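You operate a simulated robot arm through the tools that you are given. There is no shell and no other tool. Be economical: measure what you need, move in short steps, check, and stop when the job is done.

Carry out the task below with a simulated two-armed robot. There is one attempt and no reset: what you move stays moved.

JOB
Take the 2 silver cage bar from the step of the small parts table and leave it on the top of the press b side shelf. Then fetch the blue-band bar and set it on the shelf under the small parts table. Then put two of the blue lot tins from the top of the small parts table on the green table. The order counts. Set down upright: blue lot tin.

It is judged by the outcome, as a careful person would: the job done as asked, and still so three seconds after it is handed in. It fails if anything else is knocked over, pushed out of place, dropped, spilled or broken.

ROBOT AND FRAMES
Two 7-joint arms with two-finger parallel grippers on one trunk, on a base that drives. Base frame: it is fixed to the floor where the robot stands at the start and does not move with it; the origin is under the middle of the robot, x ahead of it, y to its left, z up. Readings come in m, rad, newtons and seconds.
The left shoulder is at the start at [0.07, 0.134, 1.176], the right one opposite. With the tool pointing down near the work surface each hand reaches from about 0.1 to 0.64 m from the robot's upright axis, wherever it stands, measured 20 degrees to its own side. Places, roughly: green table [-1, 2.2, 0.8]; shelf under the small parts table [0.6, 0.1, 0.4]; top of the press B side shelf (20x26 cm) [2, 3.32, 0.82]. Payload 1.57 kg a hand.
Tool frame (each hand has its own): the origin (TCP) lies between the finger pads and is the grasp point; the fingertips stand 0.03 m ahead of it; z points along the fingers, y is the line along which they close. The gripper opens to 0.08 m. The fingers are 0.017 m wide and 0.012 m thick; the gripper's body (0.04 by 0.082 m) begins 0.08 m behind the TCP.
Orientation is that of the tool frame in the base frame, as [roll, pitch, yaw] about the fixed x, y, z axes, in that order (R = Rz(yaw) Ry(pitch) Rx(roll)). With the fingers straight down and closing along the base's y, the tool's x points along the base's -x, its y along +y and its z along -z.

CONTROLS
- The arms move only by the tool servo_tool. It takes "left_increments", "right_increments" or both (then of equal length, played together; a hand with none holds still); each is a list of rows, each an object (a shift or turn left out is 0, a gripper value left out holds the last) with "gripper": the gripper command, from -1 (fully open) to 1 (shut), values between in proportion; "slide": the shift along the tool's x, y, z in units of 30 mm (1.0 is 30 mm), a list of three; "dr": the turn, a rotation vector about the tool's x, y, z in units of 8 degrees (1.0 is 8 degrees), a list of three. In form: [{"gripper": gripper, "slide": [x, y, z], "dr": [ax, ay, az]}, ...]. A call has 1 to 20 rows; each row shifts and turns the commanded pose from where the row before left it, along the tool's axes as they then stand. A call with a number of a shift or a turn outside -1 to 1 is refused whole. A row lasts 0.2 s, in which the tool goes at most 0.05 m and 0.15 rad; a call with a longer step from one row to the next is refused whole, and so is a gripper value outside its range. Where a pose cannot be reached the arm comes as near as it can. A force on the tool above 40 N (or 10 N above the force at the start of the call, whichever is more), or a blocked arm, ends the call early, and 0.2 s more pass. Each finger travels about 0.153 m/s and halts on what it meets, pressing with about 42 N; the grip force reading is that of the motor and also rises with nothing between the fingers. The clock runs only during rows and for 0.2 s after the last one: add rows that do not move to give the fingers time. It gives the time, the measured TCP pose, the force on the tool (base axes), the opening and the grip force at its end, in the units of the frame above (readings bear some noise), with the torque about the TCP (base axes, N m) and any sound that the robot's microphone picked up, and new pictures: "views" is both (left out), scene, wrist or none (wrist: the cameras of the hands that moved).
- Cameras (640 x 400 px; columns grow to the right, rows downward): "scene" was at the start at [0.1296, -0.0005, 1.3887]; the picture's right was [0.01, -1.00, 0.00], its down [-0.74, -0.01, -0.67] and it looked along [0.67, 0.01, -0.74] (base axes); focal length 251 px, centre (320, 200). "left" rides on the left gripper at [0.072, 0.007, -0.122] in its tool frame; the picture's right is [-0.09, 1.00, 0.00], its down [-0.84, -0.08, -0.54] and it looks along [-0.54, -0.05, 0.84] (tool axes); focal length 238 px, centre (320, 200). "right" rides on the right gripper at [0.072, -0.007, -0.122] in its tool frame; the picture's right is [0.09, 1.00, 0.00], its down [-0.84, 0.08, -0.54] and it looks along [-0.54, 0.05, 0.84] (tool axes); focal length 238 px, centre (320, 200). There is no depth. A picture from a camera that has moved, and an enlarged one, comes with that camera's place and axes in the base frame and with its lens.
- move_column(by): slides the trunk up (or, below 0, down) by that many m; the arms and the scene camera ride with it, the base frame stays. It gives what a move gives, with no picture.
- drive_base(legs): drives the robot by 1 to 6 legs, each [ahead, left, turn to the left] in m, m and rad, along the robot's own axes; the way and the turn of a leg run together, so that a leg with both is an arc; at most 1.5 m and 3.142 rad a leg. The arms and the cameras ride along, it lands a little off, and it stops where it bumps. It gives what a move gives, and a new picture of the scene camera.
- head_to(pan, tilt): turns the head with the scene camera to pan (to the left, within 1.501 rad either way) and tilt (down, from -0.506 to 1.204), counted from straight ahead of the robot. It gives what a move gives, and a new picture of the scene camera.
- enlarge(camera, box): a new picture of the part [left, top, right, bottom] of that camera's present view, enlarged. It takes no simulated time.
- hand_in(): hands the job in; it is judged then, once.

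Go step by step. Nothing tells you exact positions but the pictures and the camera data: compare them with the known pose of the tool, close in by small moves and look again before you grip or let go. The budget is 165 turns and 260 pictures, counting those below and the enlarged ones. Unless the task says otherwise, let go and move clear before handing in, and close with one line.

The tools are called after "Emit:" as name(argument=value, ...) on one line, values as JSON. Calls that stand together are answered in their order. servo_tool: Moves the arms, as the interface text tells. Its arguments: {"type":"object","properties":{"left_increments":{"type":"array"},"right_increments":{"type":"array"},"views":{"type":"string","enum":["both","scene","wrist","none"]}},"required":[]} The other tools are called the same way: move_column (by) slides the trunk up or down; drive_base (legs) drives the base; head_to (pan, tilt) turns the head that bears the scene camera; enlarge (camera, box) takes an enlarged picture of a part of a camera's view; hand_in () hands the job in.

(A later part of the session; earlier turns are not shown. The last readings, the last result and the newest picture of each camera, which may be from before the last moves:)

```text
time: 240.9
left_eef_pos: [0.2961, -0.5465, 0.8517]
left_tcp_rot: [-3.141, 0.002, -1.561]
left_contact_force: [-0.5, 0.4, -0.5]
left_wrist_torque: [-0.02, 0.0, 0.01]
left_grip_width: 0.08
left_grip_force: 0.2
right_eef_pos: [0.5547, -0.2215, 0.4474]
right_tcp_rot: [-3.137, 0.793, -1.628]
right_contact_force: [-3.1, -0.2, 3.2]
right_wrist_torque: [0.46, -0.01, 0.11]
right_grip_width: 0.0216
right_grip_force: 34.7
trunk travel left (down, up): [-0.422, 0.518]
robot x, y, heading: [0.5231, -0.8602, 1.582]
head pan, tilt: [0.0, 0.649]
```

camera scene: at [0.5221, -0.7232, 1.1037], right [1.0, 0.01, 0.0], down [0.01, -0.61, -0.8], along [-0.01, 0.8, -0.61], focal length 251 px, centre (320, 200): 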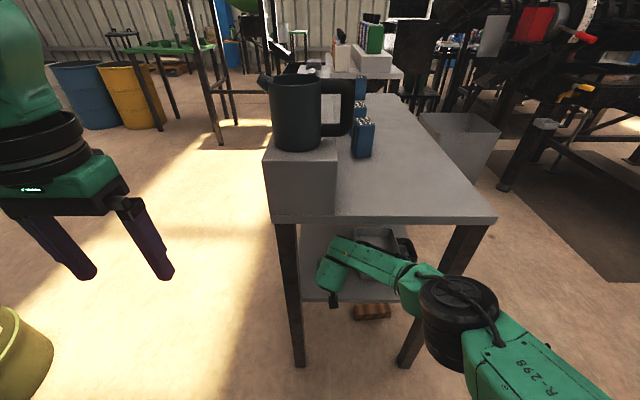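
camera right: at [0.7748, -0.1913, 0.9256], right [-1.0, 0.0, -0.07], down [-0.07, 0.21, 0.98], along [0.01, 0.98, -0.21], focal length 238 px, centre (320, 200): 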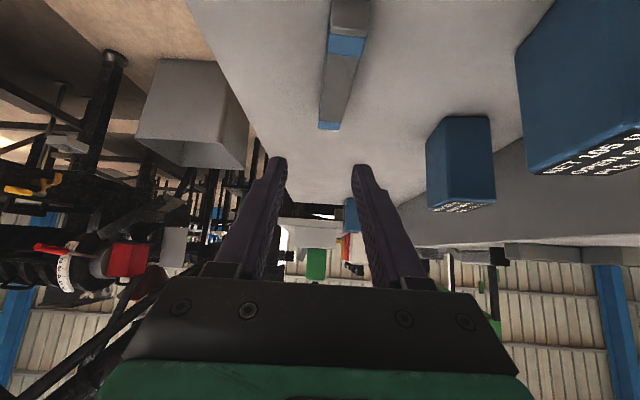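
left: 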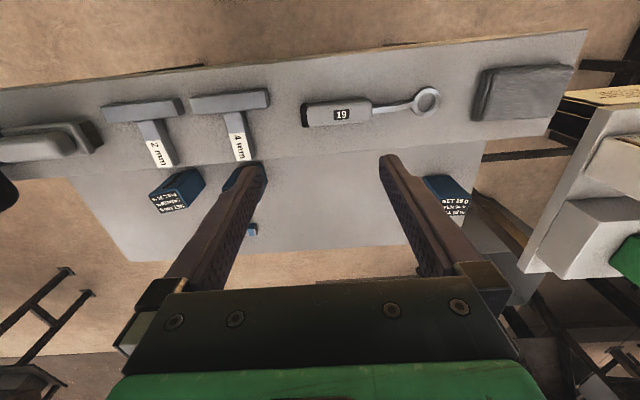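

Light contact now. I open the fingers, then raise and back out.

Emit:
servo_tool(right_increments=[{"gripper": 0.3}, {"gripper": 0.1}, {"gripper": -0.15}, {}], views="none")

Emit:
enlarge(camera="right", box=[200, 50, 440, 250])

```text
time: 241.9
left_eef_pos: [0.2967, -0.5457, 0.8537]
left_tcp_rot: [-3.141, 0.0, -1.56]
left_contact_force: [0.5, 0.7, -0.4]
left_wrist_torque: [0.01, -0.01, 0.0]
left_grip_width: 0.0799
left_grip_force: 0.0
right_eef_pos: [0.5545, -0.22, 0.4485]
right_tcp_rot: [-3.14, 0.796, -1.631]
right_contact_force: [-0.6, 0.1, 0.8]
right_wrist_torque: [0.01, 0.0, 0.0]
right_grip_width: 0.046
right_grip_force: 0.0
trunk travel left (down, up): [-0.422, 0.518]
robot x, y, heading: [0.5249, -0.8565, 1.583]
head pan, tilt: [0.0, 0.649]
```

```text
2.00 times, centred on (320, 150) of right
camera zoom: at [0.5542, -0.3581, 0.483], right [-1.0, -0.01, -0.07], down [-0.07, 0.2, 0.98], along [0.01, 0.98, -0.2], focal length 477 px, centre (320, 300)
```

zoom: 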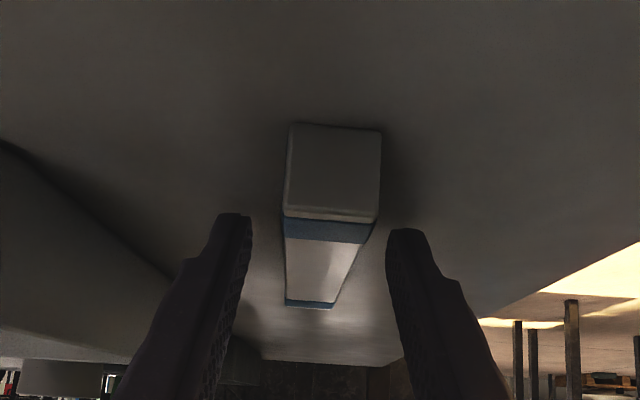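

The bar lies flat on the shelf. I rise 4 cm and reverse out.

Emit:
move_column(by=0.045)

Emit:
drive_base(legs=[[-0.3, 0, 0]])

Emit:
move_column(by=0.38)

Emit:
enlarge(camera="scene", box=[230, 100, 470, 250])

```text
time: 242.8
left_eef_pos: [0.2961, -0.5453, 0.8973]
left_tcp_rot: [3.141, -0.001, -1.561]
left_contact_force: [-0.7, -0.6, 0.9]
left_wrist_torque: [0.0, -0.01, -0.01]
left_grip_width: 0.08
left_grip_force: 0.1
right_eef_pos: [0.5551, -0.2204, 0.4939]
right_tcp_rot: [-3.14, 0.797, -1.631]
right_contact_force: [0.2, 0.1, -0.1]
right_wrist_torque: [0.01, -0.02, -0.02]
right_grip_width: 0.0458
right_grip_force: 0.0
trunk travel left (down, up): [-0.467, 0.473]
robot x, y, heading: [0.5209, -0.863, 1.58]
head pan, tilt: [0.0, 0.649]
```

```text
time: 244.8
left_eef_pos: [0.299, -0.8499, 0.8976]
left_tcp_rot: [3.142, 0.002, -1.56]
left_contact_force: [0.1, 1.0, -0.3]
left_wrist_torque: [0.01, 0.0, 0.0]
left_grip_width: 0.0801
left_grip_force: 0.2
right_eef_pos: [0.5573, -0.5234, 0.4938]
right_tcp_rot: [-3.139, 0.797, -1.631]
right_contact_force: [0.3, -0.6, -0.9]
right_wrist_torque: [0.02, -0.01, 0.0]
right_grip_width: 0.0458
right_grip_force: 0.1
trunk travel left (down, up): [-0.467, 0.473]
robot x, y, heading: [0.528, -1.1657, 1.58]
head pan, tilt: [0.0, 0.649]
camera scene: at [0.5252, -1.0287, 1.1209], right [1.0, 0.01, 0.0], down [0.01, -0.6, -0.8], along [-0.01, 0.8, -0.6], focal length 251 px, centre (320, 200)
```

scene: 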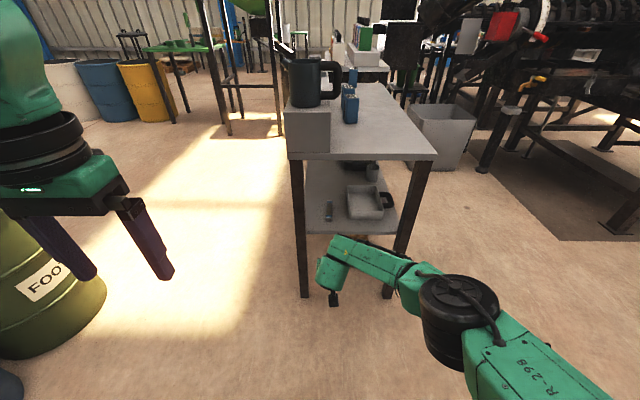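

```text
time: 248.5
left_eef_pos: [0.2991, -0.8484, 1.2773]
left_tcp_rot: [-3.142, -0.001, -1.561]
left_contact_force: [0.5, 0.2, 0.1]
left_wrist_torque: [0.02, -0.02, 0.04]
left_grip_width: 0.0801
left_grip_force: 0.0
right_eef_pos: [0.558, -0.5238, 0.8743]
right_tcp_rot: [-3.138, 0.795, -1.63]
right_contact_force: [0.1, 0.7, -1.2]
right_wrist_torque: [0.01, -0.02, -0.01]
right_grip_width: 0.0462
right_grip_force: 0.0
trunk travel left (down, up): [-0.847, 0.093]
robot x, y, heading: [0.5276, -1.1674, 1.584]
head pan, tilt: [0.0, 0.649]
```

```text
2.67 times, centred on (350, 175) of scene
camera zoom: at [0.5251, -1.0279, 1.5008], right [1.0, 0.01, 0.0], down [0.01, -0.6, -0.8], along [-0.01, 0.8, -0.6], focal length 669 px, centre (240, 267)
```

zoom: 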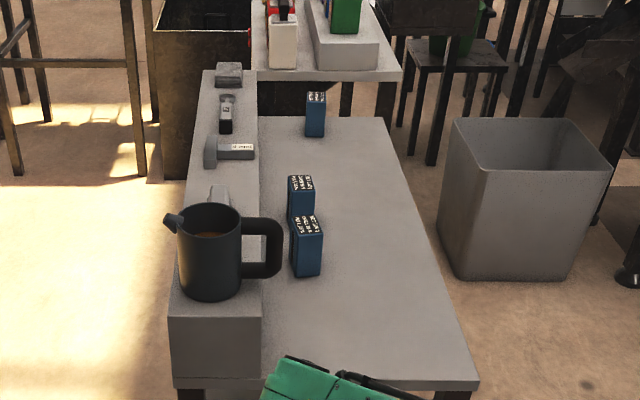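

The bar rests on the lower shelf. Next come the tins: I'll take the 105 g tin with the right hand from this end and a second one with the left hand from the front. First I set the right hand vertical again and raise it.

Emit:
servo_tool(right_increments=[{"gripper": -1, "slide": [-0.5, 0, -0.5], "dr": [0, 0.95, 0]}, {"slide": [-0.4, 0, -0.6], "dr": [0, 0.95, 0]}, {"slide": [-0.3, 0, -0.6], "dr": [0, 0.95, 0]}, {"slide": [-0.2, 0, -0.7], "dr": [0, 0.95, 0]}, {"slide": [-0.1, 0, -0.7], "dr": [0, 0.95, 0]}, {"slide": [0, 0, -0.8], "dr": [0, 0.94, 0]}, {"slide": [0, 0, -0.8], "dr": [-0.0, 0, -0.35]}, {}], views="none")

Emit:
move_column(by=0.08)

```text
time: 250.3
left_eef_pos: [0.3, -0.8484, 1.2777]
left_tcp_rot: [3.141, -0.001, -1.561]
left_contact_force: [0.6, -0.6, 0.0]
left_wrist_torque: [0.01, 0.03, -0.03]
left_grip_width: 0.0801
left_grip_force: 0.0
right_eef_pos: [0.5548, -0.5859, 1.023]
right_tcp_rot: [3.141, 0.001, -1.581]
right_contact_force: [-0.7, 1.3, 1.3]
right_wrist_torque: [-0.01, 0.03, 0.01]
right_grip_width: 0.08
right_grip_force: 0.0
right hand out of reach, approached as far as the arm can: row 4, 5, 6
trunk travel left (down, up): [-0.847, 0.093]
robot x, y, heading: [0.525, -1.1618, 1.575]
head pan, tilt: [0.0, 0.649]
```

```text
time: 251.5
left_eef_pos: [0.2995, -0.8486, 1.3572]
left_tcp_rot: [-3.141, 0.0, -1.559]
left_contact_force: [-0.1, -0.4, 0.1]
left_wrist_torque: [0.01, 0.01, 0.01]
left_grip_width: 0.0802
left_grip_force: 0.1
right_eef_pos: [0.555, -0.5861, 1.102]
right_tcp_rot: [3.141, 0.002, -1.582]
right_contact_force: [-0.7, 0.6, 0.0]
right_wrist_torque: [-0.05, 0.0, 0.05]
right_grip_width: 0.0801
right_grip_force: 0.1
trunk travel left (down, up): [-0.927, 0.013]
robot x, y, heading: [0.5287, -1.164, 1.581]
head pan, tilt: [0.0, 0.649]
```

Emit:
drive_base(legs=[[0, -0.13, 0], [0.49, 0, 0]])

Emit:
head_to(pan=0, tilt=0.9)

Emit:
enlarge(camera="right", box=[0, 0, 640, 400])

```text
time: 255.3
left_eef_pos: [0.4273, -0.3482, 1.3585]
left_tcp_rot: [3.141, 0.004, -1.571]
left_contact_force: [-0.1, -0.4, -0.1]
left_wrist_torque: [0.02, 0.02, 0.01]
left_grip_width: 0.0803
left_grip_force: 0.0
right_eef_pos: [0.6844, -0.0865, 1.1033]
right_tcp_rot: [-3.14, 0.003, -1.592]
right_contact_force: [0.0, 0.6, 1.6]
right_wrist_torque: [0.02, 0.0, 0.01]
right_grip_width: 0.0799
right_grip_force: 0.0
trunk travel left (down, up): [-0.927, 0.013]
robot x, y, heading: [0.6503, -0.6626, 1.574]
head pan, tilt: [0.0, 0.649]
camera scene: at [0.6517, -0.5302, 1.5811], right [1.0, 0.0, 0.0], down [0.0, -0.6, -0.8], along [0.0, 0.8, -0.6], focal length 251 px, centre (320, 200)
```

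scene: 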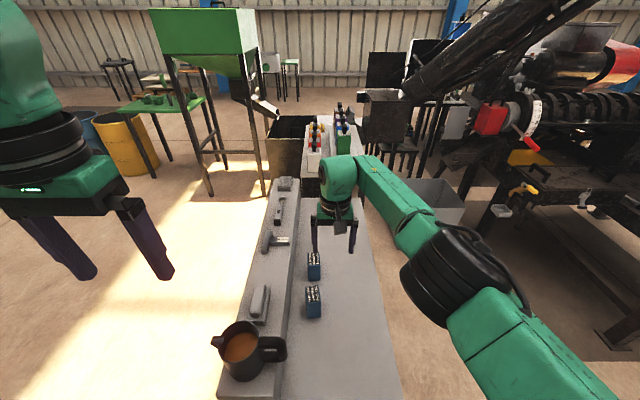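

```text
time: 256.1
left_eef_pos: [0.4274, -0.3459, 1.3579]
left_tcp_rot: [-3.141, 0.0, -1.571]
left_contact_force: [0.1, 0.4, -0.1]
left_wrist_torque: [0.0, -0.01, 0.0]
left_grip_width: 0.0801
left_grip_force: 0.0
right_eef_pos: [0.6858, -0.086, 1.102]
right_tcp_rot: [3.141, 0.002, -1.593]
right_contact_force: [-0.4, -0.1, -0.2]
right_wrist_torque: [0.0, -0.01, 0.01]
right_grip_width: 0.0798
right_grip_force: 0.0
trunk travel left (down, up): [-0.927, 0.013]
robot x, y, heading: [0.6535, -0.6644, 1.574]
head pan, tilt: [0.0, 0.901]
camera scene: at [0.6517, -0.5389, 1.5604], right [1.0, 0.0, 0.0], down [0.0, -0.78, -0.62], along [0.0, 0.62, -0.78], focal length 251 px, centre (320, 200)
```

scene: 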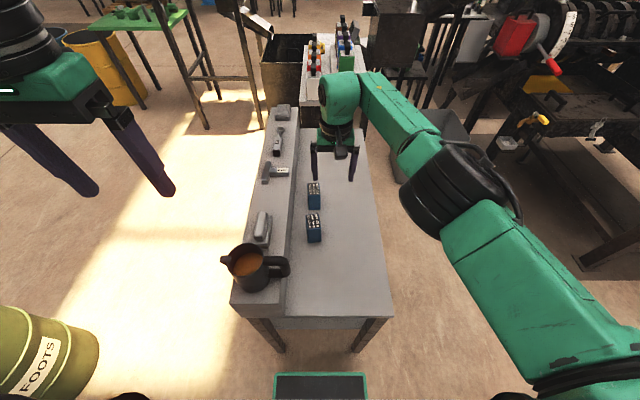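

```text
1.00 times, centred on (320, 200) of right
camera zoom: at [0.6918, -0.1579, 1.2248], right [-1.0, -0.07, 0.0], down [-0.06, 0.84, 0.54], along [-0.04, 0.54, -0.84], focal length 238 px, centre (320, 200)
```

zoom: 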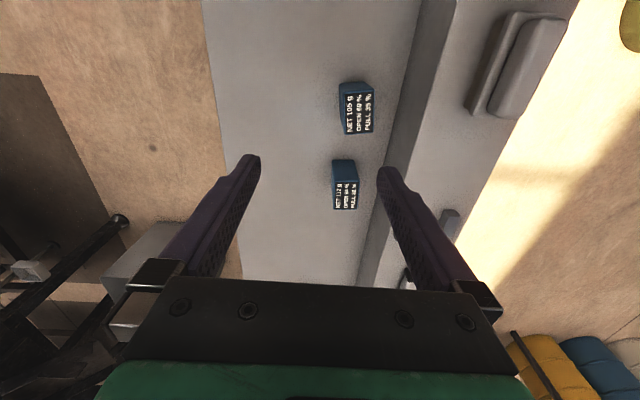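

The tin top centre works out at (0.632, -0.08). I move over it and part-way down, then check its yaw.

Emit:
servo_tool(right_increments=[{"slide": [-0.07, 0.6, 0.3]}, {"slide": [-0.07, 0.6, 0.3]}, {"slide": [-0.06, 0.6, 0.4]}, {"slide": [0, 0, 1]}, {"slide": [0, 0, 1]}, {"slide": [0, 0, 1]}, {"slide": [0, 0, 0.6]}, {}], views="wrist")

Emit:
enlarge(camera="scene", box=[240, 160, 400, 260])

```text
time: 257.9
left_eef_pos: [0.4284, -0.3467, 1.3573]
left_tcp_rot: [3.142, 0.003, -1.572]
left_contact_force: [0.1, -0.2, -0.3]
left_wrist_torque: [0.01, -0.02, 0.01]
left_grip_width: 0.0802
left_grip_force: 0.0
right_eef_pos: [0.6436, -0.127, 0.9718]
right_tcp_rot: [-3.14, 0.001, -1.591]
right_contact_force: [0.2, -0.1, -0.7]
right_wrist_torque: [-0.02, 0.03, -0.01]
right_grip_width: 0.0803
right_grip_force: 0.0
right hand out of reach, approached as far as the arm can: row 1, 2, 3, 4, 5, 6, 7
trunk travel left (down, up): [-0.927, 0.013]
robot x, y, heading: [0.649, -0.6646, 1.569]
head pan, tilt: [0.0, 0.901]
camera right: at [0.6514, -0.1989, 1.093], right [-1.0, -0.07, 0.0], down [-0.06, 0.84, 0.54], along [-0.04, 0.54, -0.84], focal length 238 px, centre (320, 200)
```

right: 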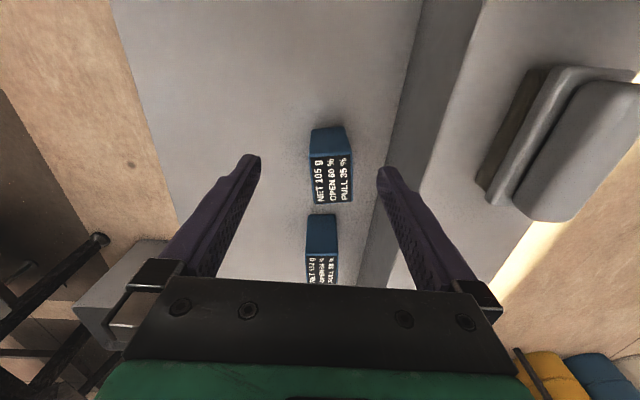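

```text
4.00 times, centred on (320, 210) of scene
camera zoom: at [0.652, -0.539, 1.5603], right [1.0, 0.0, 0.0], down [0.0, -0.78, -0.62], along [0.0, 0.62, -0.78], focal length 1003 px, centre (320, 160)
```

zoom: 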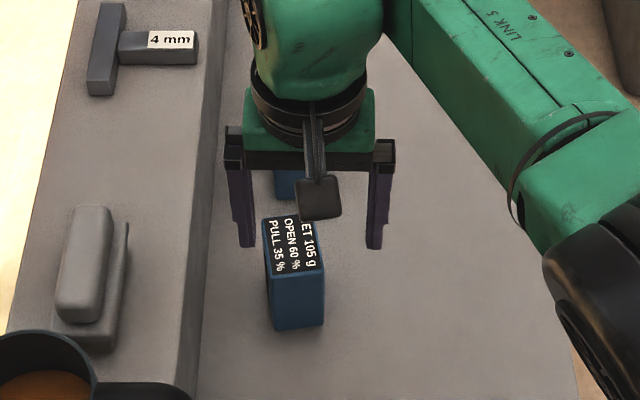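

Reach is limited with the trunk fully up, so I lower the trunk a little, then shift forward and turn ~9° to match the tin's yaw.

Emit:
move_column(by=-0.05)

Emit:
servo_tool(right_increments=[{"slide": [0, 0, 0], "dr": [0, 0, -0.6]}, {"dr": [0, 0, -0.6]}, {"slide": [-0.5, 0.1, 0]}, {"slide": [-0.5, 0.1, 0]}, {"slide": [-0.5, 0.1, 0]}, {}], views="wrist")

```text
time: 258.8
left_eef_pos: [0.4283, -0.3462, 1.3078]
left_tcp_rot: [3.14, 0.001, -1.572]
left_contact_force: [-0.1, 0.4, 0.5]
left_wrist_torque: [0.01, 0.0, -0.03]
left_grip_width: 0.0798
left_grip_force: 0.1
right_eef_pos: [0.644, -0.1267, 0.9217]
right_tcp_rot: [3.14, 0.001, -1.592]
right_contact_force: [-0.6, -0.4, -0.5]
right_wrist_torque: [0.01, 0.01, -0.01]
right_grip_width: 0.08
right_grip_force: 0.1
trunk travel left (down, up): [-0.877, 0.063]
robot x, y, heading: [0.6528, -0.6639, 1.569]
head pan, tilt: [0.0, 0.901]
```

```text
time: 260.2
left_eef_pos: [0.4267, -0.3458, 1.3078]
left_tcp_rot: [3.141, 0.003, -1.57]
left_contact_force: [-0.3, -0.7, 0.2]
left_wrist_torque: [0.01, 0.03, -0.01]
left_grip_width: 0.0801
left_grip_force: 0.1
right_eef_pos: [0.6424, -0.1256, 0.9233]
right_tcp_rot: [-3.14, 0.003, -1.423]
right_contact_force: [-0.1, 0.1, 0.2]
right_wrist_torque: [-0.03, 0.04, 0.01]
right_grip_width: 0.0799
right_grip_force: 0.1
right hand out of reach, approached as far as the arm can: row 3, 4, 5
trunk travel left (down, up): [-0.877, 0.063]
robot x, y, heading: [0.6496, -0.6607, 1.577]
head pan, tilt: [0.0, 0.901]
camera right: at [0.6608, -0.1966, 1.0444], right [-0.97, -0.24, 0.0], down [-0.2, 0.82, 0.54], along [-0.13, 0.53, -0.84], focal length 238 px, centre (320, 200)
```

right: 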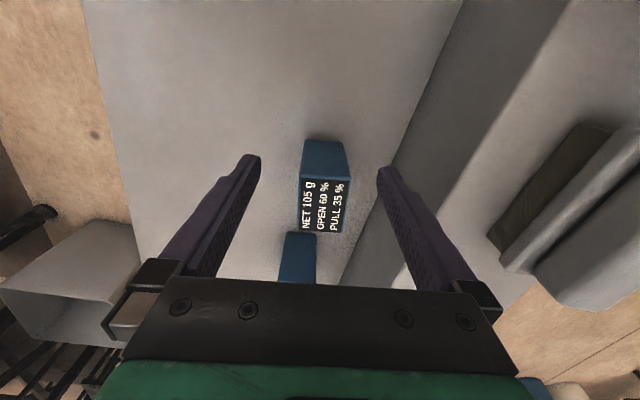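

The target needs to be more to the right of the robot for this arm, so I back off, shift the base left and the hand right, away from the mug.

Emit:
drive_base(legs=[[-0.33, 0, 0], [0, 0.18, 0]])

Emit:
servo_tool(right_increments=[{"slide": [0.12, -0.9, -0.3]}, {"slide": [0.12, -0.9, -0.3]}, {"slide": [0.12, -0.9, -0.3]}, {"slide": [0.12, -0.9, -0.3]}, {"slide": [0.12, -0.9, -0.3]}, {"slide": [0.12, -0.9, -0.3]}, {}], views="scene")

```text
time: 263.5
left_eef_pos: [0.248, -0.6716, 1.3082]
left_tcp_rot: [3.138, 0.0, -1.568]
left_contact_force: [-0.1, 0.5, -0.1]
left_wrist_torque: [0.03, 0.01, 0.03]
left_grip_width: 0.0801
left_grip_force: 0.1
right_eef_pos: [0.4614, -0.4507, 0.9219]
right_tcp_rot: [3.139, 0.003, -1.422]
right_contact_force: [0.7, -0.4, 0.6]
right_wrist_torque: [0.0, 0.03, 0.02]
right_grip_width: 0.08
right_grip_force: 0.0
trunk travel left (down, up): [-0.877, 0.063]
robot x, y, heading: [0.4686, -0.9907, 1.578]
head pan, tilt: [0.0, 0.901]
camera scene: at [0.4731, -0.8645, 1.5103], right [1.0, 0.0, 0.0], down [0.0, -0.78, -0.62], along [0.0, 0.62, -0.78], focal length 251 px, centre (320, 200)
```

scene: 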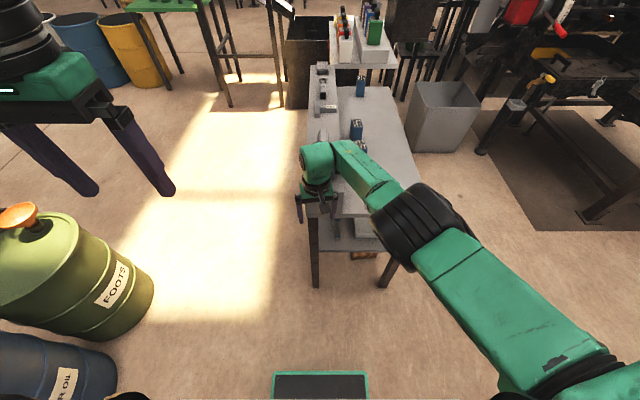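

```text
time: 265.1
left_eef_pos: [0.2436, -0.6729, 1.3074]
left_tcp_rot: [3.14, 0.0, -1.571]
left_contact_force: [-0.8, -0.6, -0.2]
left_wrist_torque: [0.03, -0.01, -0.01]
left_grip_width: 0.08
left_grip_force: 0.1
right_eef_pos: [0.623, -0.4502, 0.977]
right_tcp_rot: [-3.14, -0.001, -1.424]
right_contact_force: [0.1, 0.0, 0.4]
right_wrist_torque: [0.0, 0.02, 0.03]
right_grip_width: 0.0799
right_grip_force: 0.1
trunk travel left (down, up): [-0.877, 0.063]
robot x, y, heading: [0.4704, -0.9905, 1.572]
head pan, tilt: [0.0, 0.901]
camera scene: at [0.4681, -0.8647, 1.5103], right [1.0, 0.0, 0.0], down [0.0, -0.78, -0.62], along [0.0, 0.62, -0.78], focal length 251 px, centre (320, 200)
```

scene: 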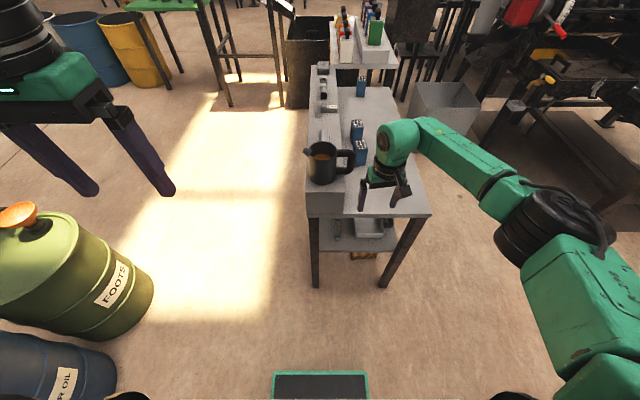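

Emit:
servo_tool(right_increments=[{"slide": [0.12, -0.85, 0]}, {"slide": [0.12, -0.85, 0]}, {}], views="none")

Emit:
drive_base(legs=[[0.32, 0, 0]])

Emit:
servo_tool(right_increments=[{"slide": [-0.5, 0.3, 0]}, {"slide": [-0.5, 0.3, 0]}, {}], views="wrist")

```text
time: 265.9
left_eef_pos: [0.2436, -0.6714, 1.3077]
left_tcp_rot: [-3.141, -0.001, -1.569]
left_contact_force: [0.8, -0.4, -0.7]
left_wrist_torque: [0.0, -0.01, -0.05]
left_grip_width: 0.08
left_grip_force: 0.0
right_eef_pos: [0.6739, -0.4493, 0.9775]
right_tcp_rot: [-3.139, 0.001, -1.421]
right_contact_force: [0.1, -0.5, 0.0]
right_wrist_torque: [0.02, 0.02, 0.01]
right_grip_width: 0.0801
right_grip_force: 0.1
trunk travel left (down, up): [-0.877, 0.063]
robot x, y, heading: [0.4671, -0.9899, 1.576]
head pan, tilt: [0.0, 0.901]
```

```text
time: 268.0
left_eef_pos: [0.2468, -0.355, 1.3081]
left_tcp_rot: [3.141, 0.003, -1.574]
left_contact_force: [0.1, 0.2, -1.1]
left_wrist_torque: [0.01, 0.0, -0.01]
left_grip_width: 0.0799
left_grip_force: 0.0
right_eef_pos: [0.6781, -0.134, 0.9768]
right_tcp_rot: [-3.14, 0.003, -1.427]
right_contact_force: [-0.6, 0.7, 0.0]
right_wrist_torque: [0.01, 0.01, -0.02]
right_grip_width: 0.0803
right_grip_force: 0.0
trunk travel left (down, up): [-0.877, 0.063]
robot x, y, heading: [0.4667, -0.6699, 1.573]
head pan, tilt: [0.0, 0.901]
camera scene: at [0.4694, -0.5497, 1.5106], right [1.0, 0.0, 0.0], down [0.0, -0.78, -0.62], along [0.0, 0.62, -0.78], focal length 251 px, centre (320, 200)
```

scene: 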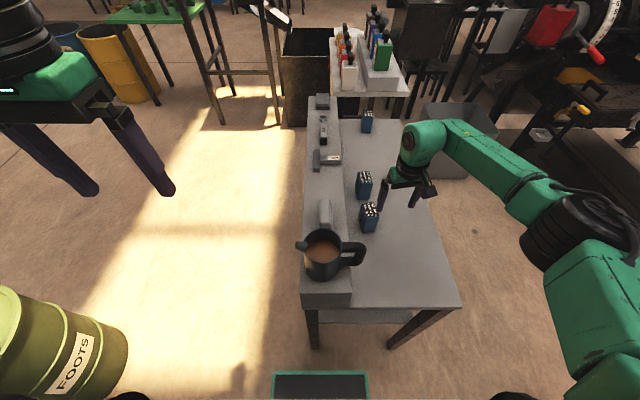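

```text
time: 268.8
left_eef_pos: [0.2468, -0.3529, 1.307]
left_tcp_rot: [3.14, 0.001, -1.574]
left_contact_force: [0.6, 1.1, -0.9]
left_wrist_torque: [0.0, 0.04, 0.03]
left_grip_width: 0.0802
left_grip_force: 0.1
right_eef_pos: [0.6691, -0.1194, 0.9784]
right_tcp_rot: [-3.14, 0.001, -1.429]
right_contact_force: [-0.1, -1.2, -0.1]
right_wrist_torque: [0.02, -0.02, -0.03]
right_grip_width: 0.0799
right_grip_force: 0.0
right hand out of reach, approached as far as the arm can: row 2
trunk travel left (down, up): [-0.877, 0.063]
robot x, y, heading: [0.4716, -0.6709, 1.566]
head pan, tilt: [0.0, 0.901]
camera right: at [0.6865, -0.1896, 1.1], right [-0.97, -0.23, 0.0], down [-0.2, 0.82, 0.54], along [-0.13, 0.53, -0.84], focal length 238 px, centre (320, 200)
```

right: 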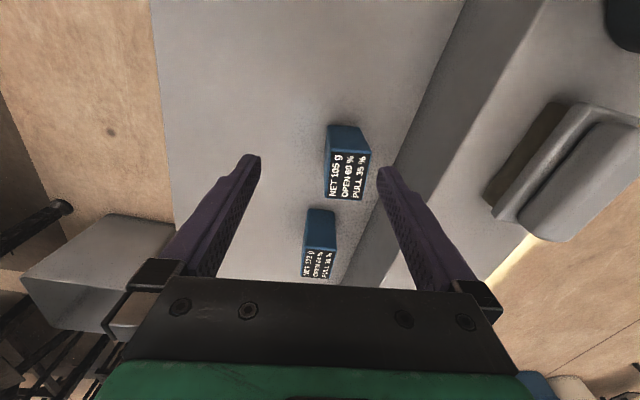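

I inch 3 cm forward (base front still clear of the table leg) and re-try the alignment.

Emit:
drive_base(legs=[[0.035, 0, 0]])

Emit:
servo_tool(right_increments=[{"slide": [0, 0.6, 0]}, {"slide": [0, 0.6, 0.5]}, {"slide": [0, 0, 0.5]}, {}], views="wrist")

```text
time: 269.7
left_eef_pos: [0.2456, -0.3277, 1.3101]
left_tcp_rot: [-3.141, 0.009, -1.573]
left_contact_force: [-0.8, -0.8, 0.0]
left_wrist_torque: [0.08, 0.01, -0.02]
left_grip_width: 0.0805
left_grip_force: 0.0
right_eef_pos: [0.6669, -0.0907, 0.9825]
right_tcp_rot: [-3.137, 0.007, -1.429]
right_contact_force: [0.5, -0.4, 0.3]
right_wrist_torque: [0.05, 0.01, -0.02]
right_grip_width: 0.0799
right_grip_force: 0.2
trunk travel left (down, up): [-0.877, 0.063]
robot x, y, heading: [0.4657, -0.634, 1.568]
head pan, tilt: [0.0, 0.901]
camera scene: at [0.4693, -0.5218, 1.5112], right [1.0, 0.0, 0.0], down [0.0, -0.78, -0.63], along [0.0, 0.63, -0.78], focal length 251 px, centre (320, 200)
```

scene: 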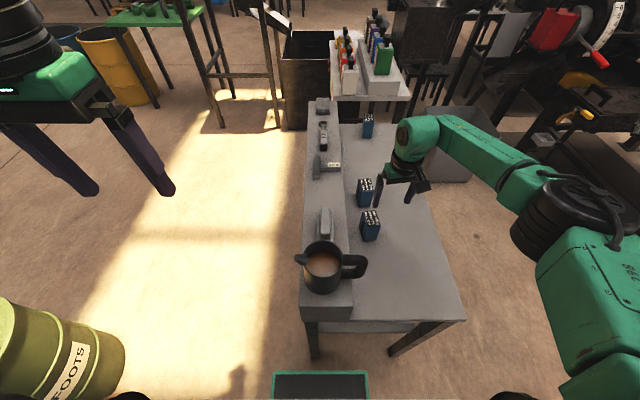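

```text
time: 270.7
left_eef_pos: [0.2455, -0.3181, 1.3084]
left_tcp_rot: [-3.141, 0.0, -1.571]
left_contact_force: [0.3, 0.3, 0.0]
left_wrist_torque: [0.01, 0.04, 0.01]
left_grip_width: 0.0802
left_grip_force: 0.1
right_eef_pos: [0.6321, -0.0879, 0.9469]
right_tcp_rot: [-3.14, -0.001, -1.429]
right_contact_force: [0.8, -0.1, 0.3]
right_wrist_torque: [-0.01, -0.02, 0.0]
right_grip_width: 0.08
right_grip_force: 0.1
trunk travel left (down, up): [-0.877, 0.063]
robot x, y, heading: [0.4686, -0.6375, 1.571]
head pan, tilt: [0.0, 0.901]
camera right: at [0.6493, -0.1598, 1.0695], right [-0.97, -0.23, 0.0], down [-0.2, 0.82, 0.54], along [-0.13, 0.53, -0.84], focal length 238 px, centre (320, 200)
```

right: 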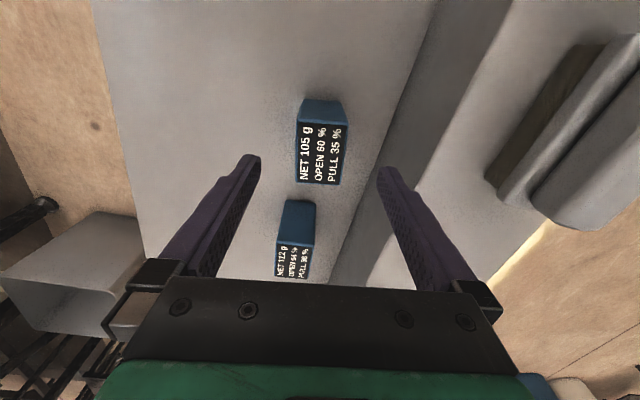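

Aligned over the tin. I narrow the opening to ~64 mm to stay off the step wall and descend around the tin.

Emit:
servo_tool(right_increments=[{"gripper": -0.6}, {"slide": [0, 0, 0.8]}, {"slide": [0, 0, 0.8]}, {"slide": [0, 0, 0.8]}, {"slide": [0, 0, 0.8]}, {}], views="wrist")

Emit:
enlarge(camera="scene", box=[320, 160, 440, 235])

```text
time: 272.1
left_eef_pos: [0.2461, -0.3189, 1.3077]
left_tcp_rot: [3.141, 0.001, -1.574]
left_contact_force: [1.4, 0.5, -0.2]
left_wrist_torque: [0.0, 0.03, -0.02]
left_grip_width: 0.0799
left_grip_force: 0.0
right_eef_pos: [0.6325, -0.1006, 0.8788]
right_tcp_rot: [-3.139, 0.004, -1.428]
right_contact_force: [-0.2, -0.8, 0.5]
right_wrist_torque: [-0.01, -0.01, -0.02]
right_grip_width: 0.0638
right_grip_force: 0.1
right hand out of reach, approached as far as the arm can: row 3, 4, 5
trunk travel left (down, up): [-0.877, 0.063]
robot x, y, heading: [0.4704, -0.6345, 1.569]
head pan, tilt: [0.0, 0.901]
camera right: at [0.6498, -0.1711, 1.0009], right [-0.97, -0.23, 0.0], down [-0.2, 0.82, 0.54], along [-0.12, 0.53, -0.84], focal length 238 px, centre (320, 200)
```

right: 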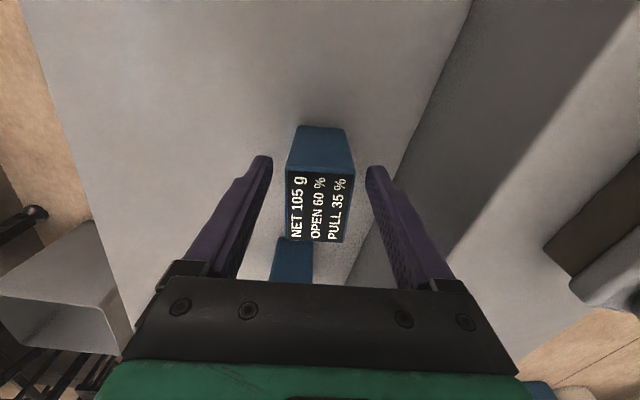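

```text
5.33 times, centred on (380, 198) of scene
camera zoom: at [0.4694, -0.512, 1.5103], right [1.0, 0.0, 0.0], down [0.0, -0.78, -0.62], along [0.0, 0.62, -0.78], focal length 1338 px, centre (0, 213)
```

zoom: 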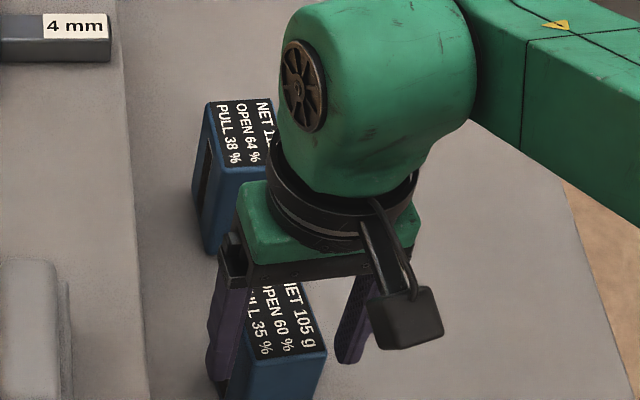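

Lower down the arm runs out; I raise the hand by servo, correct 18 mm forward, then use the trunk for the descent.

Emit:
servo_tool(right_increments=[{"slide": [0, 0, -0.9]}, {"slide": [-0.3, 0, -0.9]}, {"slide": [-0.3, 0.05, -0.2]}, {}], views="none")

Emit:
move_column(by=-0.05)

Emit:
enlarge(camera="right", box=[160, 60, 480, 260])

```text
time: 273.1
left_eef_pos: [0.2466, -0.3186, 1.3074]
left_tcp_rot: [3.139, 0.0, -1.573]
left_contact_force: [-0.2, -0.3, -0.5]
left_wrist_torque: [-0.03, -0.03, 0.02]
left_grip_width: 0.0799
left_grip_force: 0.1
right_eef_pos: [0.6277, -0.0818, 0.9405]
right_tcp_rot: [-3.139, 0.003, -1.427]
right_contact_force: [0.6, 0.0, -0.4]
right_wrist_torque: [-0.01, -0.02, -0.01]
right_grip_width: 0.064
right_grip_force: 0.1
trunk travel left (down, up): [-0.877, 0.063]
robot x, y, heading: [0.4702, -0.6356, 1.567]
head pan, tilt: [0.0, 0.901]
```

```text
time: 274.0
left_eef_pos: [0.2459, -0.3194, 1.2593]
left_tcp_rot: [-3.141, 0.001, -1.572]
left_contact_force: [0.1, -0.4, 0.0]
left_wrist_torque: [-0.01, -0.03, 0.02]
left_grip_width: 0.0799
left_grip_force: 0.0
right_eef_pos: [0.6273, -0.0826, 0.8905]
right_tcp_rot: [-3.139, 0.002, -1.428]
right_contact_force: [0.4, 0.0, 0.4]
right_wrist_torque: [-0.02, 0.01, 0.01]
right_grip_width: 0.064
right_grip_force: 0.0
trunk travel left (down, up): [-0.827, 0.113]
robot x, y, heading: [0.4702, -0.6337, 1.568]
head pan, tilt: [0.0, 0.901]
```

```text
2.00 times, centred on (320, 160) of right
camera zoom: at [0.6456, -0.1528, 1.0126], right [-0.97, -0.23, 0.0], down [-0.2, 0.82, 0.54], along [-0.13, 0.53, -0.84], focal length 477 px, centre (320, 280)
```

zoom: 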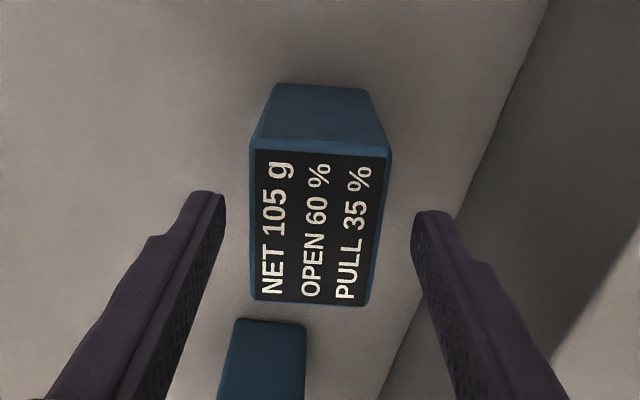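

The fingers straddle the tin symmetrically. I lower the trunk 45 mm and then close gently in stages.

Emit:
move_column(by=-0.045)

Emit:
servo_tool(right_increments=[{"gripper": -0.1}, {"gripper": -0.02}, {}], views="wrist")

```text
time: 274.9
left_eef_pos: [0.2464, -0.3187, 1.212]
left_tcp_rot: [-3.141, 0.001, -1.573]
left_contact_force: [0.5, -0.3, -0.7]
left_wrist_torque: [-0.01, 0.03, -0.01]
left_grip_width: 0.0799
left_grip_force: 0.2
right_eef_pos: [0.6282, -0.0826, 0.8457]
right_tcp_rot: [-3.139, 0.001, -1.427]
right_contact_force: [-0.1, -1.0, -0.5]
right_wrist_torque: [0.04, 0.03, -0.03]
right_grip_width: 0.0642
right_grip_force: 0.0
trunk travel left (down, up): [-0.782, 0.158]
robot x, y, heading: [0.469, -0.633, 1.57]
head pan, tilt: [0.0, 0.901]
```

```text
time: 275.7
left_eef_pos: [0.2455, -0.3192, 1.2137]
left_tcp_rot: [-3.141, 0.001, -1.573]
left_contact_force: [-0.6, 0.1, -0.2]
left_wrist_torque: [-0.01, -0.02, 0.0]
left_grip_width: 0.0803
left_grip_force: 0.0
right_eef_pos: [0.6285, -0.0827, 0.8457]
right_tcp_rot: [-3.141, 0.003, -1.427]
right_contact_force: [2.5, 0.0, 3.5]
right_wrist_torque: [-0.09, 0.02, 0.02]
right_grip_width: 0.0445
right_grip_force: 42.0
trunk travel left (down, up): [-0.782, 0.158]
robot x, y, heading: [0.4707, -0.6357, 1.567]
head pan, tilt: [0.0, 0.901]
camera right: at [0.6459, -0.1529, 0.9677], right [-0.97, -0.23, 0.0], down [-0.2, 0.82, 0.54], along [-0.13, 0.53, -0.84], focal length 238 px, centre (320, 200)
```

right: 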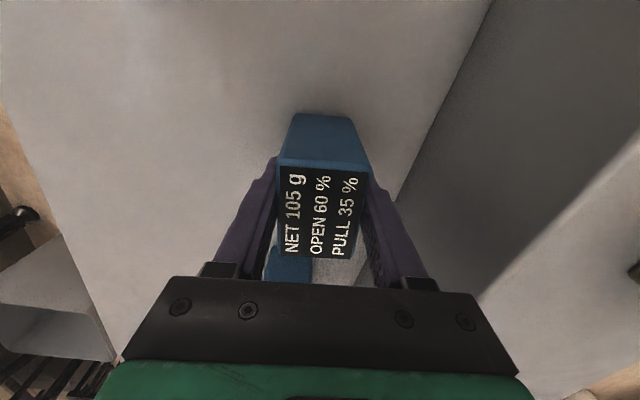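

Gripped at 44.5 mm, with nothing heard. I lift by the trunk and check.

Emit:
move_column(by=0.15)

Emit:
enlarge(camera="right", box=[160, 60, 480, 260])

Emit:
enlarge(camera="scene", box=[300, 120, 460, 220])

```text
time: 277.4
left_eef_pos: [0.247, -0.3179, 1.3633]
left_tcp_rot: [3.139, 0.0, -1.572]
left_contact_force: [0.5, 0.3, -1.3]
left_wrist_torque: [-0.01, 0.01, 0.02]
left_grip_width: 0.0802
left_grip_force: 0.0
right_eef_pos: [0.629, -0.0806, 0.9947]
right_tcp_rot: [-3.141, 0.002, -1.428]
right_contact_force: [0.9, -0.3, -2.3]
right_wrist_torque: [0.03, -0.03, 0.01]
right_grip_width: 0.0444
right_grip_force: 41.6
trunk travel left (down, up): [-0.932, 0.008]
robot x, y, heading: [0.4661, -0.6384, 1.571]
head pan, tilt: [0.0, 0.901]
```

```text
2.00 times, centred on (320, 160) of right
camera zoom: at [0.6458, -0.1523, 1.1172], right [-0.97, -0.23, 0.0], down [-0.2, 0.82, 0.54], along [-0.13, 0.53, -0.84], focal length 477 px, centre (320, 280)
```

zoom: 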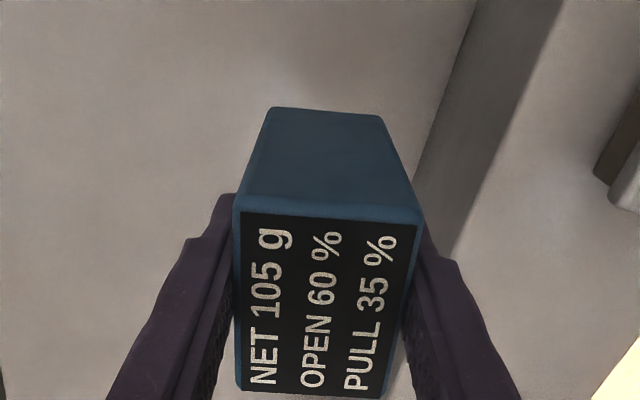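

```text
4.00 times, centred on (380, 170) of scene
camera zoom: at [0.4696, -0.5117, 1.5652], right [1.0, 0.0, 0.0], down [0.0, -0.78, -0.62], along [0.0, 0.62, -0.78], focal length 1003 px, centre (80, 320)
```

zoom: 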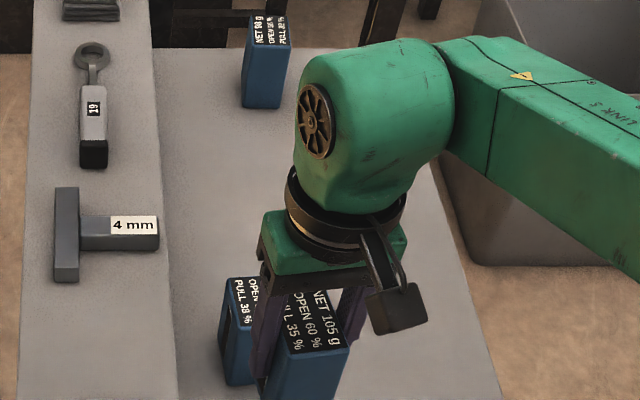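

Held firmly. I move the hand right and up, away from the mug, and then back off.

Emit:
servo_tool(right_increments=[{"slide": [0.3, -0.5, -0.7]}, {"slide": [0.3, -0.6, -0.7]}, {"slide": [0.3, -0.6, -0.7]}, {"slide": [0.3, -0.6, -0.7]}, {"slide": [0.3, -0.6, -0.7]}, {"slide": [0.3, -0.6, -0.7]}, {}], views="none")

Emit:
drive_base(legs=[[-0.36, 0, 0]])

```text
time: 279.0
left_eef_pos: [0.2451, -0.3185, 1.3634]
left_tcp_rot: [3.141, 0.002, -1.571]
left_contact_force: [1.1, -0.4, 1.0]
left_wrist_torque: [-0.02, 0.01, 0.0]
left_grip_width: 0.0799
left_grip_force: 0.0
right_eef_pos: [0.7393, -0.1219, 1.1198]
right_tcp_rot: [-3.14, 0.0, -1.43]
right_contact_force: [-0.1, -0.2, -2.7]
right_wrist_torque: [-0.01, -0.02, 0.0]
right_grip_width: 0.0447
right_grip_force: 42.4
trunk travel left (down, up): [-0.932, 0.008]
robot x, y, heading: [0.469, -0.6381, 1.565]
head pan, tilt: [0.0, 0.901]
```

```text
time: 281.3
left_eef_pos: [0.2464, -0.6706, 1.3613]
left_tcp_rot: [3.139, -0.002, -1.582]
left_contact_force: [0.0, 0.6, 0.3]
left_wrist_torque: [-0.03, -0.03, -0.01]
left_grip_width: 0.08
left_grip_force: 0.0
right_eef_pos: [0.7421, -0.4789, 1.1192]
right_tcp_rot: [-3.141, -0.002, -1.438]
right_contact_force: [-0.1, -0.5, -2.4]
right_wrist_torque: [-0.02, -0.04, 0.0]
right_grip_width: 0.0445
right_grip_force: 41.9
trunk travel left (down, up): [-0.932, 0.008]
robot x, y, heading: [0.4674, -0.9944, 1.563]
head pan, tilt: [0.0, 0.901]
camera scene: at [0.4686, -0.8647, 1.5649], right [1.0, -0.01, 0.0], down [-0.01, -0.79, -0.62], along [0.01, 0.62, -0.79], focal length 251 px, centre (320, 200)
```

scene: 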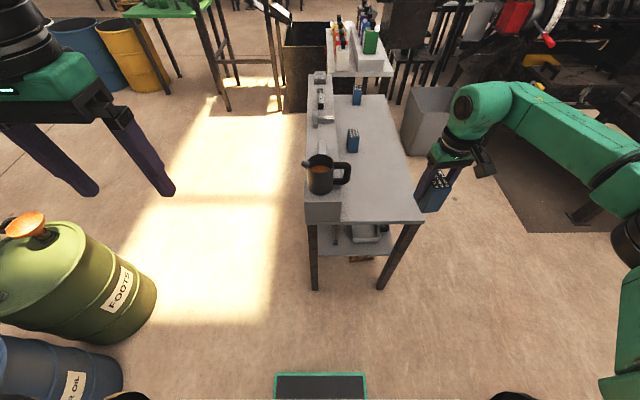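

I retract and raise the right hand with its tin before driving round to the front.

Emit:
servo_tool(right_increments=[{"slide": [0.9, 0, -0.4]}, {"slide": [0.9, 0, -0.4]}, {"slide": [0.9, 0, -0.4]}, {"slide": [0.9, 0, -0.4]}, {"slide": [0.9, 0, -0.4]}, {"slide": [0.9, 0, -0.4]}, {"slide": [0, 0, -0.5]}, {}], views="none")

Emit:
drive_base(legs=[[0, 0.52, 0], [0.9, 0, 0]])

```text
time: 283.1
left_eef_pos: [0.2459, -0.6721, 1.3617]
left_tcp_rot: [3.14, 0.0, -1.581]
left_contact_force: [-0.6, 0.2, 0.1]
left_wrist_torque: [-0.02, 0.01, 0.01]
left_grip_width: 0.0798
left_grip_force: 0.0
right_eef_pos: [0.762, -0.6414, 1.2075]
right_tcp_rot: [-3.139, -0.001, -1.438]
right_contact_force: [0.4, 0.0, -1.3]
right_wrist_torque: [0.02, 0.02, -0.01]
right_grip_width: 0.0445
right_grip_force: 42.1
trunk travel left (down, up): [-0.932, 0.008]
robot x, y, heading: [0.4683, -0.9897, 1.56]
head pan, tilt: [0.0, 0.901]
```

```text
time: 290.6
left_eef_pos: [-0.2854, 0.2371, 1.3642]
left_tcp_rot: [3.141, 0.001, -1.561]
left_contact_force: [0.2, 0.1, -0.1]
left_wrist_torque: [0.01, -0.02, -0.01]
left_grip_width: 0.08
left_grip_force: 0.1
right_eef_pos: [0.2289, 0.2787, 1.2082]
right_tcp_rot: [-3.14, 0.001, -1.417]
right_contact_force: [0.5, -0.3, -1.4]
right_wrist_torque: [-0.01, -0.05, -0.03]
right_grip_width: 0.0448
right_grip_force: 41.8
trunk travel left (down, up): [-0.932, 0.008]
robot x, y, heading: [-0.0598, -0.0731, 1.578]
head pan, tilt: [0.0, 0.901]
camera scene: at [-0.0601, 0.0467, 1.5654], right [1.0, 0.01, 0.0], down [0.01, -0.78, -0.62], along [-0.01, 0.62, -0.78], focal length 251 px, centre (320, 200)
```

scene: 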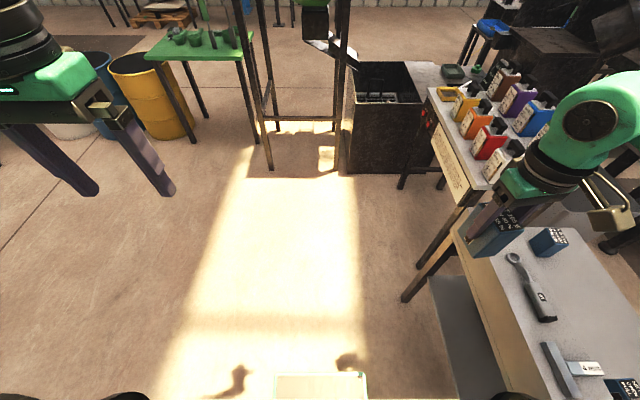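

Emit:
drive_base(legs=[[0, 0, -1.573], [0.13, 0, 0]])

Emit:
head_to(pan=0, tilt=0.9)

```text
time: 295.6
left_eef_pos: [0.3786, 0.1549, 1.3646]
left_tcp_rot: [3.14, 0.005, -3.125]
left_contact_force: [0.2, 0.2, -0.1]
left_wrist_torque: [0.03, -0.03, 0.0]
left_grip_width: 0.0801
left_grip_force: 0.1
right_eef_pos: [0.4231, -0.3613, 1.2089]
right_tcp_rot: [-3.142, 0.005, -2.981]
right_contact_force: [-0.4, -0.2, -2.0]
right_wrist_torque: [0.03, -0.03, 0.03]
right_grip_width: 0.0448
right_grip_force: 42.0
trunk travel left (down, up): [-0.932, 0.008]
robot x, y, heading: [0.0699, -0.0735, 0.022]
head pan, tilt: [0.0, 0.901]
camera scene: at [0.1901, -0.0739, 1.5658], right [0.02, -1.0, 0.0], down [-0.78, -0.01, -0.62], along [0.62, 0.01, -0.78], focal length 251 px, centre (320, 200)
```

scene: 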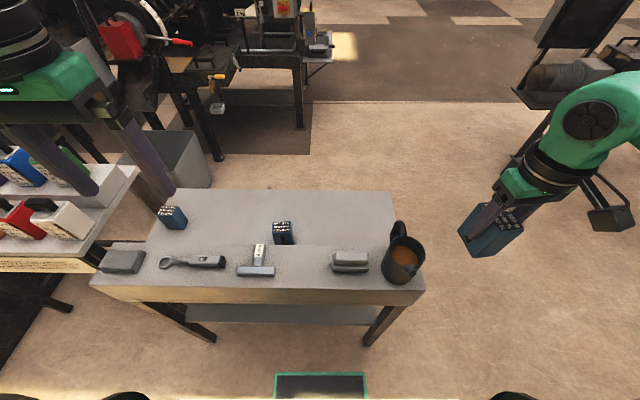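

```text
time: 296.2
left_eef_pos: [0.3803, 0.1542, 1.3634]
left_tcp_rot: [3.139, 0.002, -3.125]
left_contact_force: [-0.7, -0.3, -1.5]
left_wrist_torque: [0.0, -0.03, -0.02]
left_grip_width: 0.0798
left_grip_force: 0.1
right_eef_pos: [0.4258, -0.3601, 1.2081]
right_tcp_rot: [-3.14, 0.004, -2.98]
right_contact_force: [-1.2, 0.1, -2.7]
right_wrist_torque: [-0.01, 0.0, 0.04]
right_grip_width: 0.0444
right_grip_force: 42.3
trunk travel left (down, up): [-0.932, 0.008]
robot x, y, heading: [0.0683, -0.0739, 0.01]
head pan, tilt: [0.0, 0.901]
camera scene: at [0.1924, -0.0738, 1.5655], right [0.02, -1.0, 0.0], down [-0.78, -0.01, -0.62], along [0.62, 0.01, -0.78], focal length 251 px, centre (320, 200)
```

scene: 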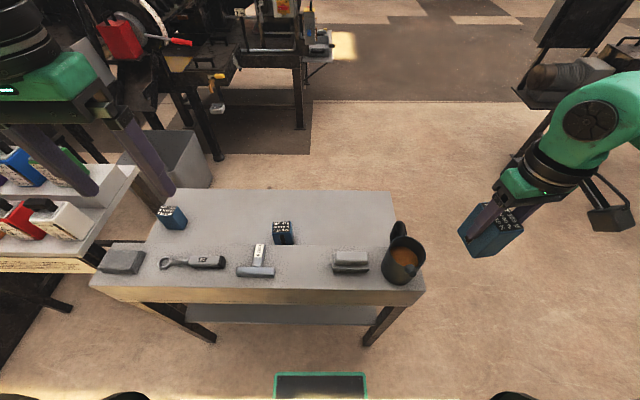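

I move the right hand with its tin further out to the right, clear of the mug, and measure the 112 g tin.

Emit:
servo_tool(right_increments=[{"slide": [0.95, -0.7, 0]}, {"slide": [0.95, -0.7, 0]}, {"slide": [0.95, -0.7, 0]}, {"slide": [0.95, -0.7, 0]}, {}], left_increments=[{"slide": [-0.9, -0.5, 0.5]}, {"slide": [-0.9, -0.5, 0.9]}, {"slide": [-0.9, -0.5, 0.9]}, {"slide": [-0.9, -0.5, 0.9]}, {}], views="wrist")

Emit:
enlarge(camera="scene", box=[230, 200, 330, 263])

```text
time: 297.4
left_eef_pos: [0.4921, 0.0953, 1.2689]
left_tcp_rot: [-3.141, 0.004, -3.126]
left_contact_force: [-0.2, 0.7, -0.4]
left_wrist_torque: [0.0, -0.01, -0.01]
left_grip_width: 0.0801
left_grip_force: 0.0
right_eef_pos: [0.3543, -0.4213, 1.2147]
right_tcp_rot: [-3.133, -0.004, -3.008]
right_contact_force: [0.4, 0.4, -0.9]
right_wrist_torque: [0.01, -0.02, 0.0]
right_grip_width: 0.0446
right_grip_force: 41.9
right hand out of reach, approached as far as the arm can: row 3, 4
trunk travel left (down, up): [-0.932, 0.008]
robot x, y, heading: [0.0698, -0.0738, 0.015]
head pan, tilt: [0.0, 0.901]
camera right: at [0.2859, -0.4357, 1.337], right [-0.22, 0.97, -0.01], down [0.82, 0.19, 0.54], along [0.53, 0.11, -0.84], focal length 238 px, centre (320, 200)
camera left: at [0.4198, 0.1014, 1.3912], right [0.08, 1.0, 0.0], down [0.84, -0.06, 0.54], along [0.54, -0.04, -0.84], focal length 238 px, centre (320, 200)
```

right: 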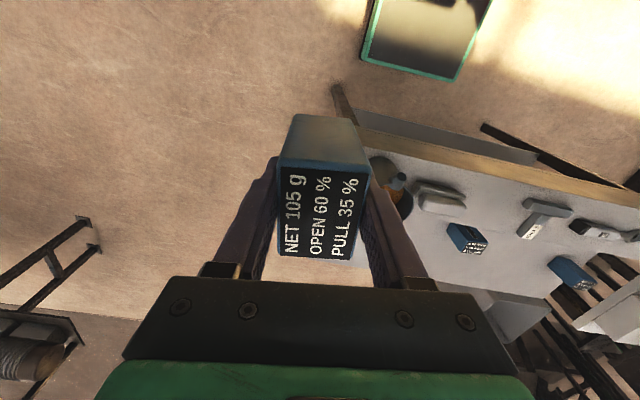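
left: 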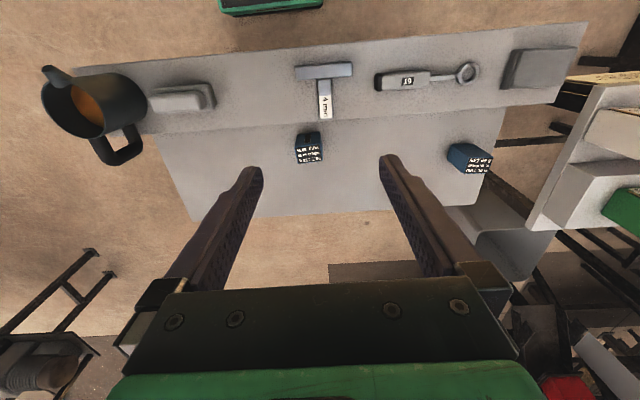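

```text
6.35 times, centred on (280, 232) of scene
camera zoom: at [0.1936, -0.0738, 1.5654], right [0.02, -1.0, 0.0], down [-0.78, -0.01, -0.62], along [0.62, 0.01, -0.78], focal length 1593 px, centre (574, -0)
```

zoom: 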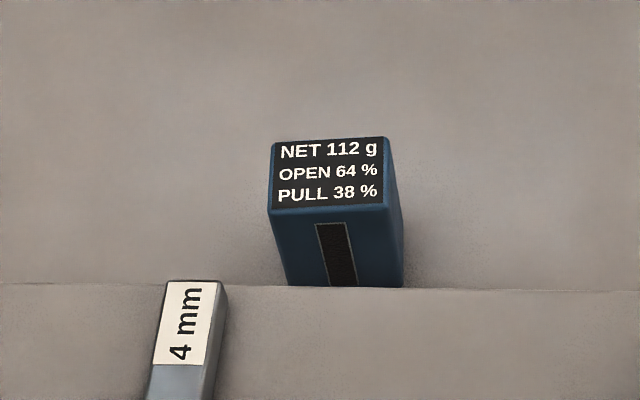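

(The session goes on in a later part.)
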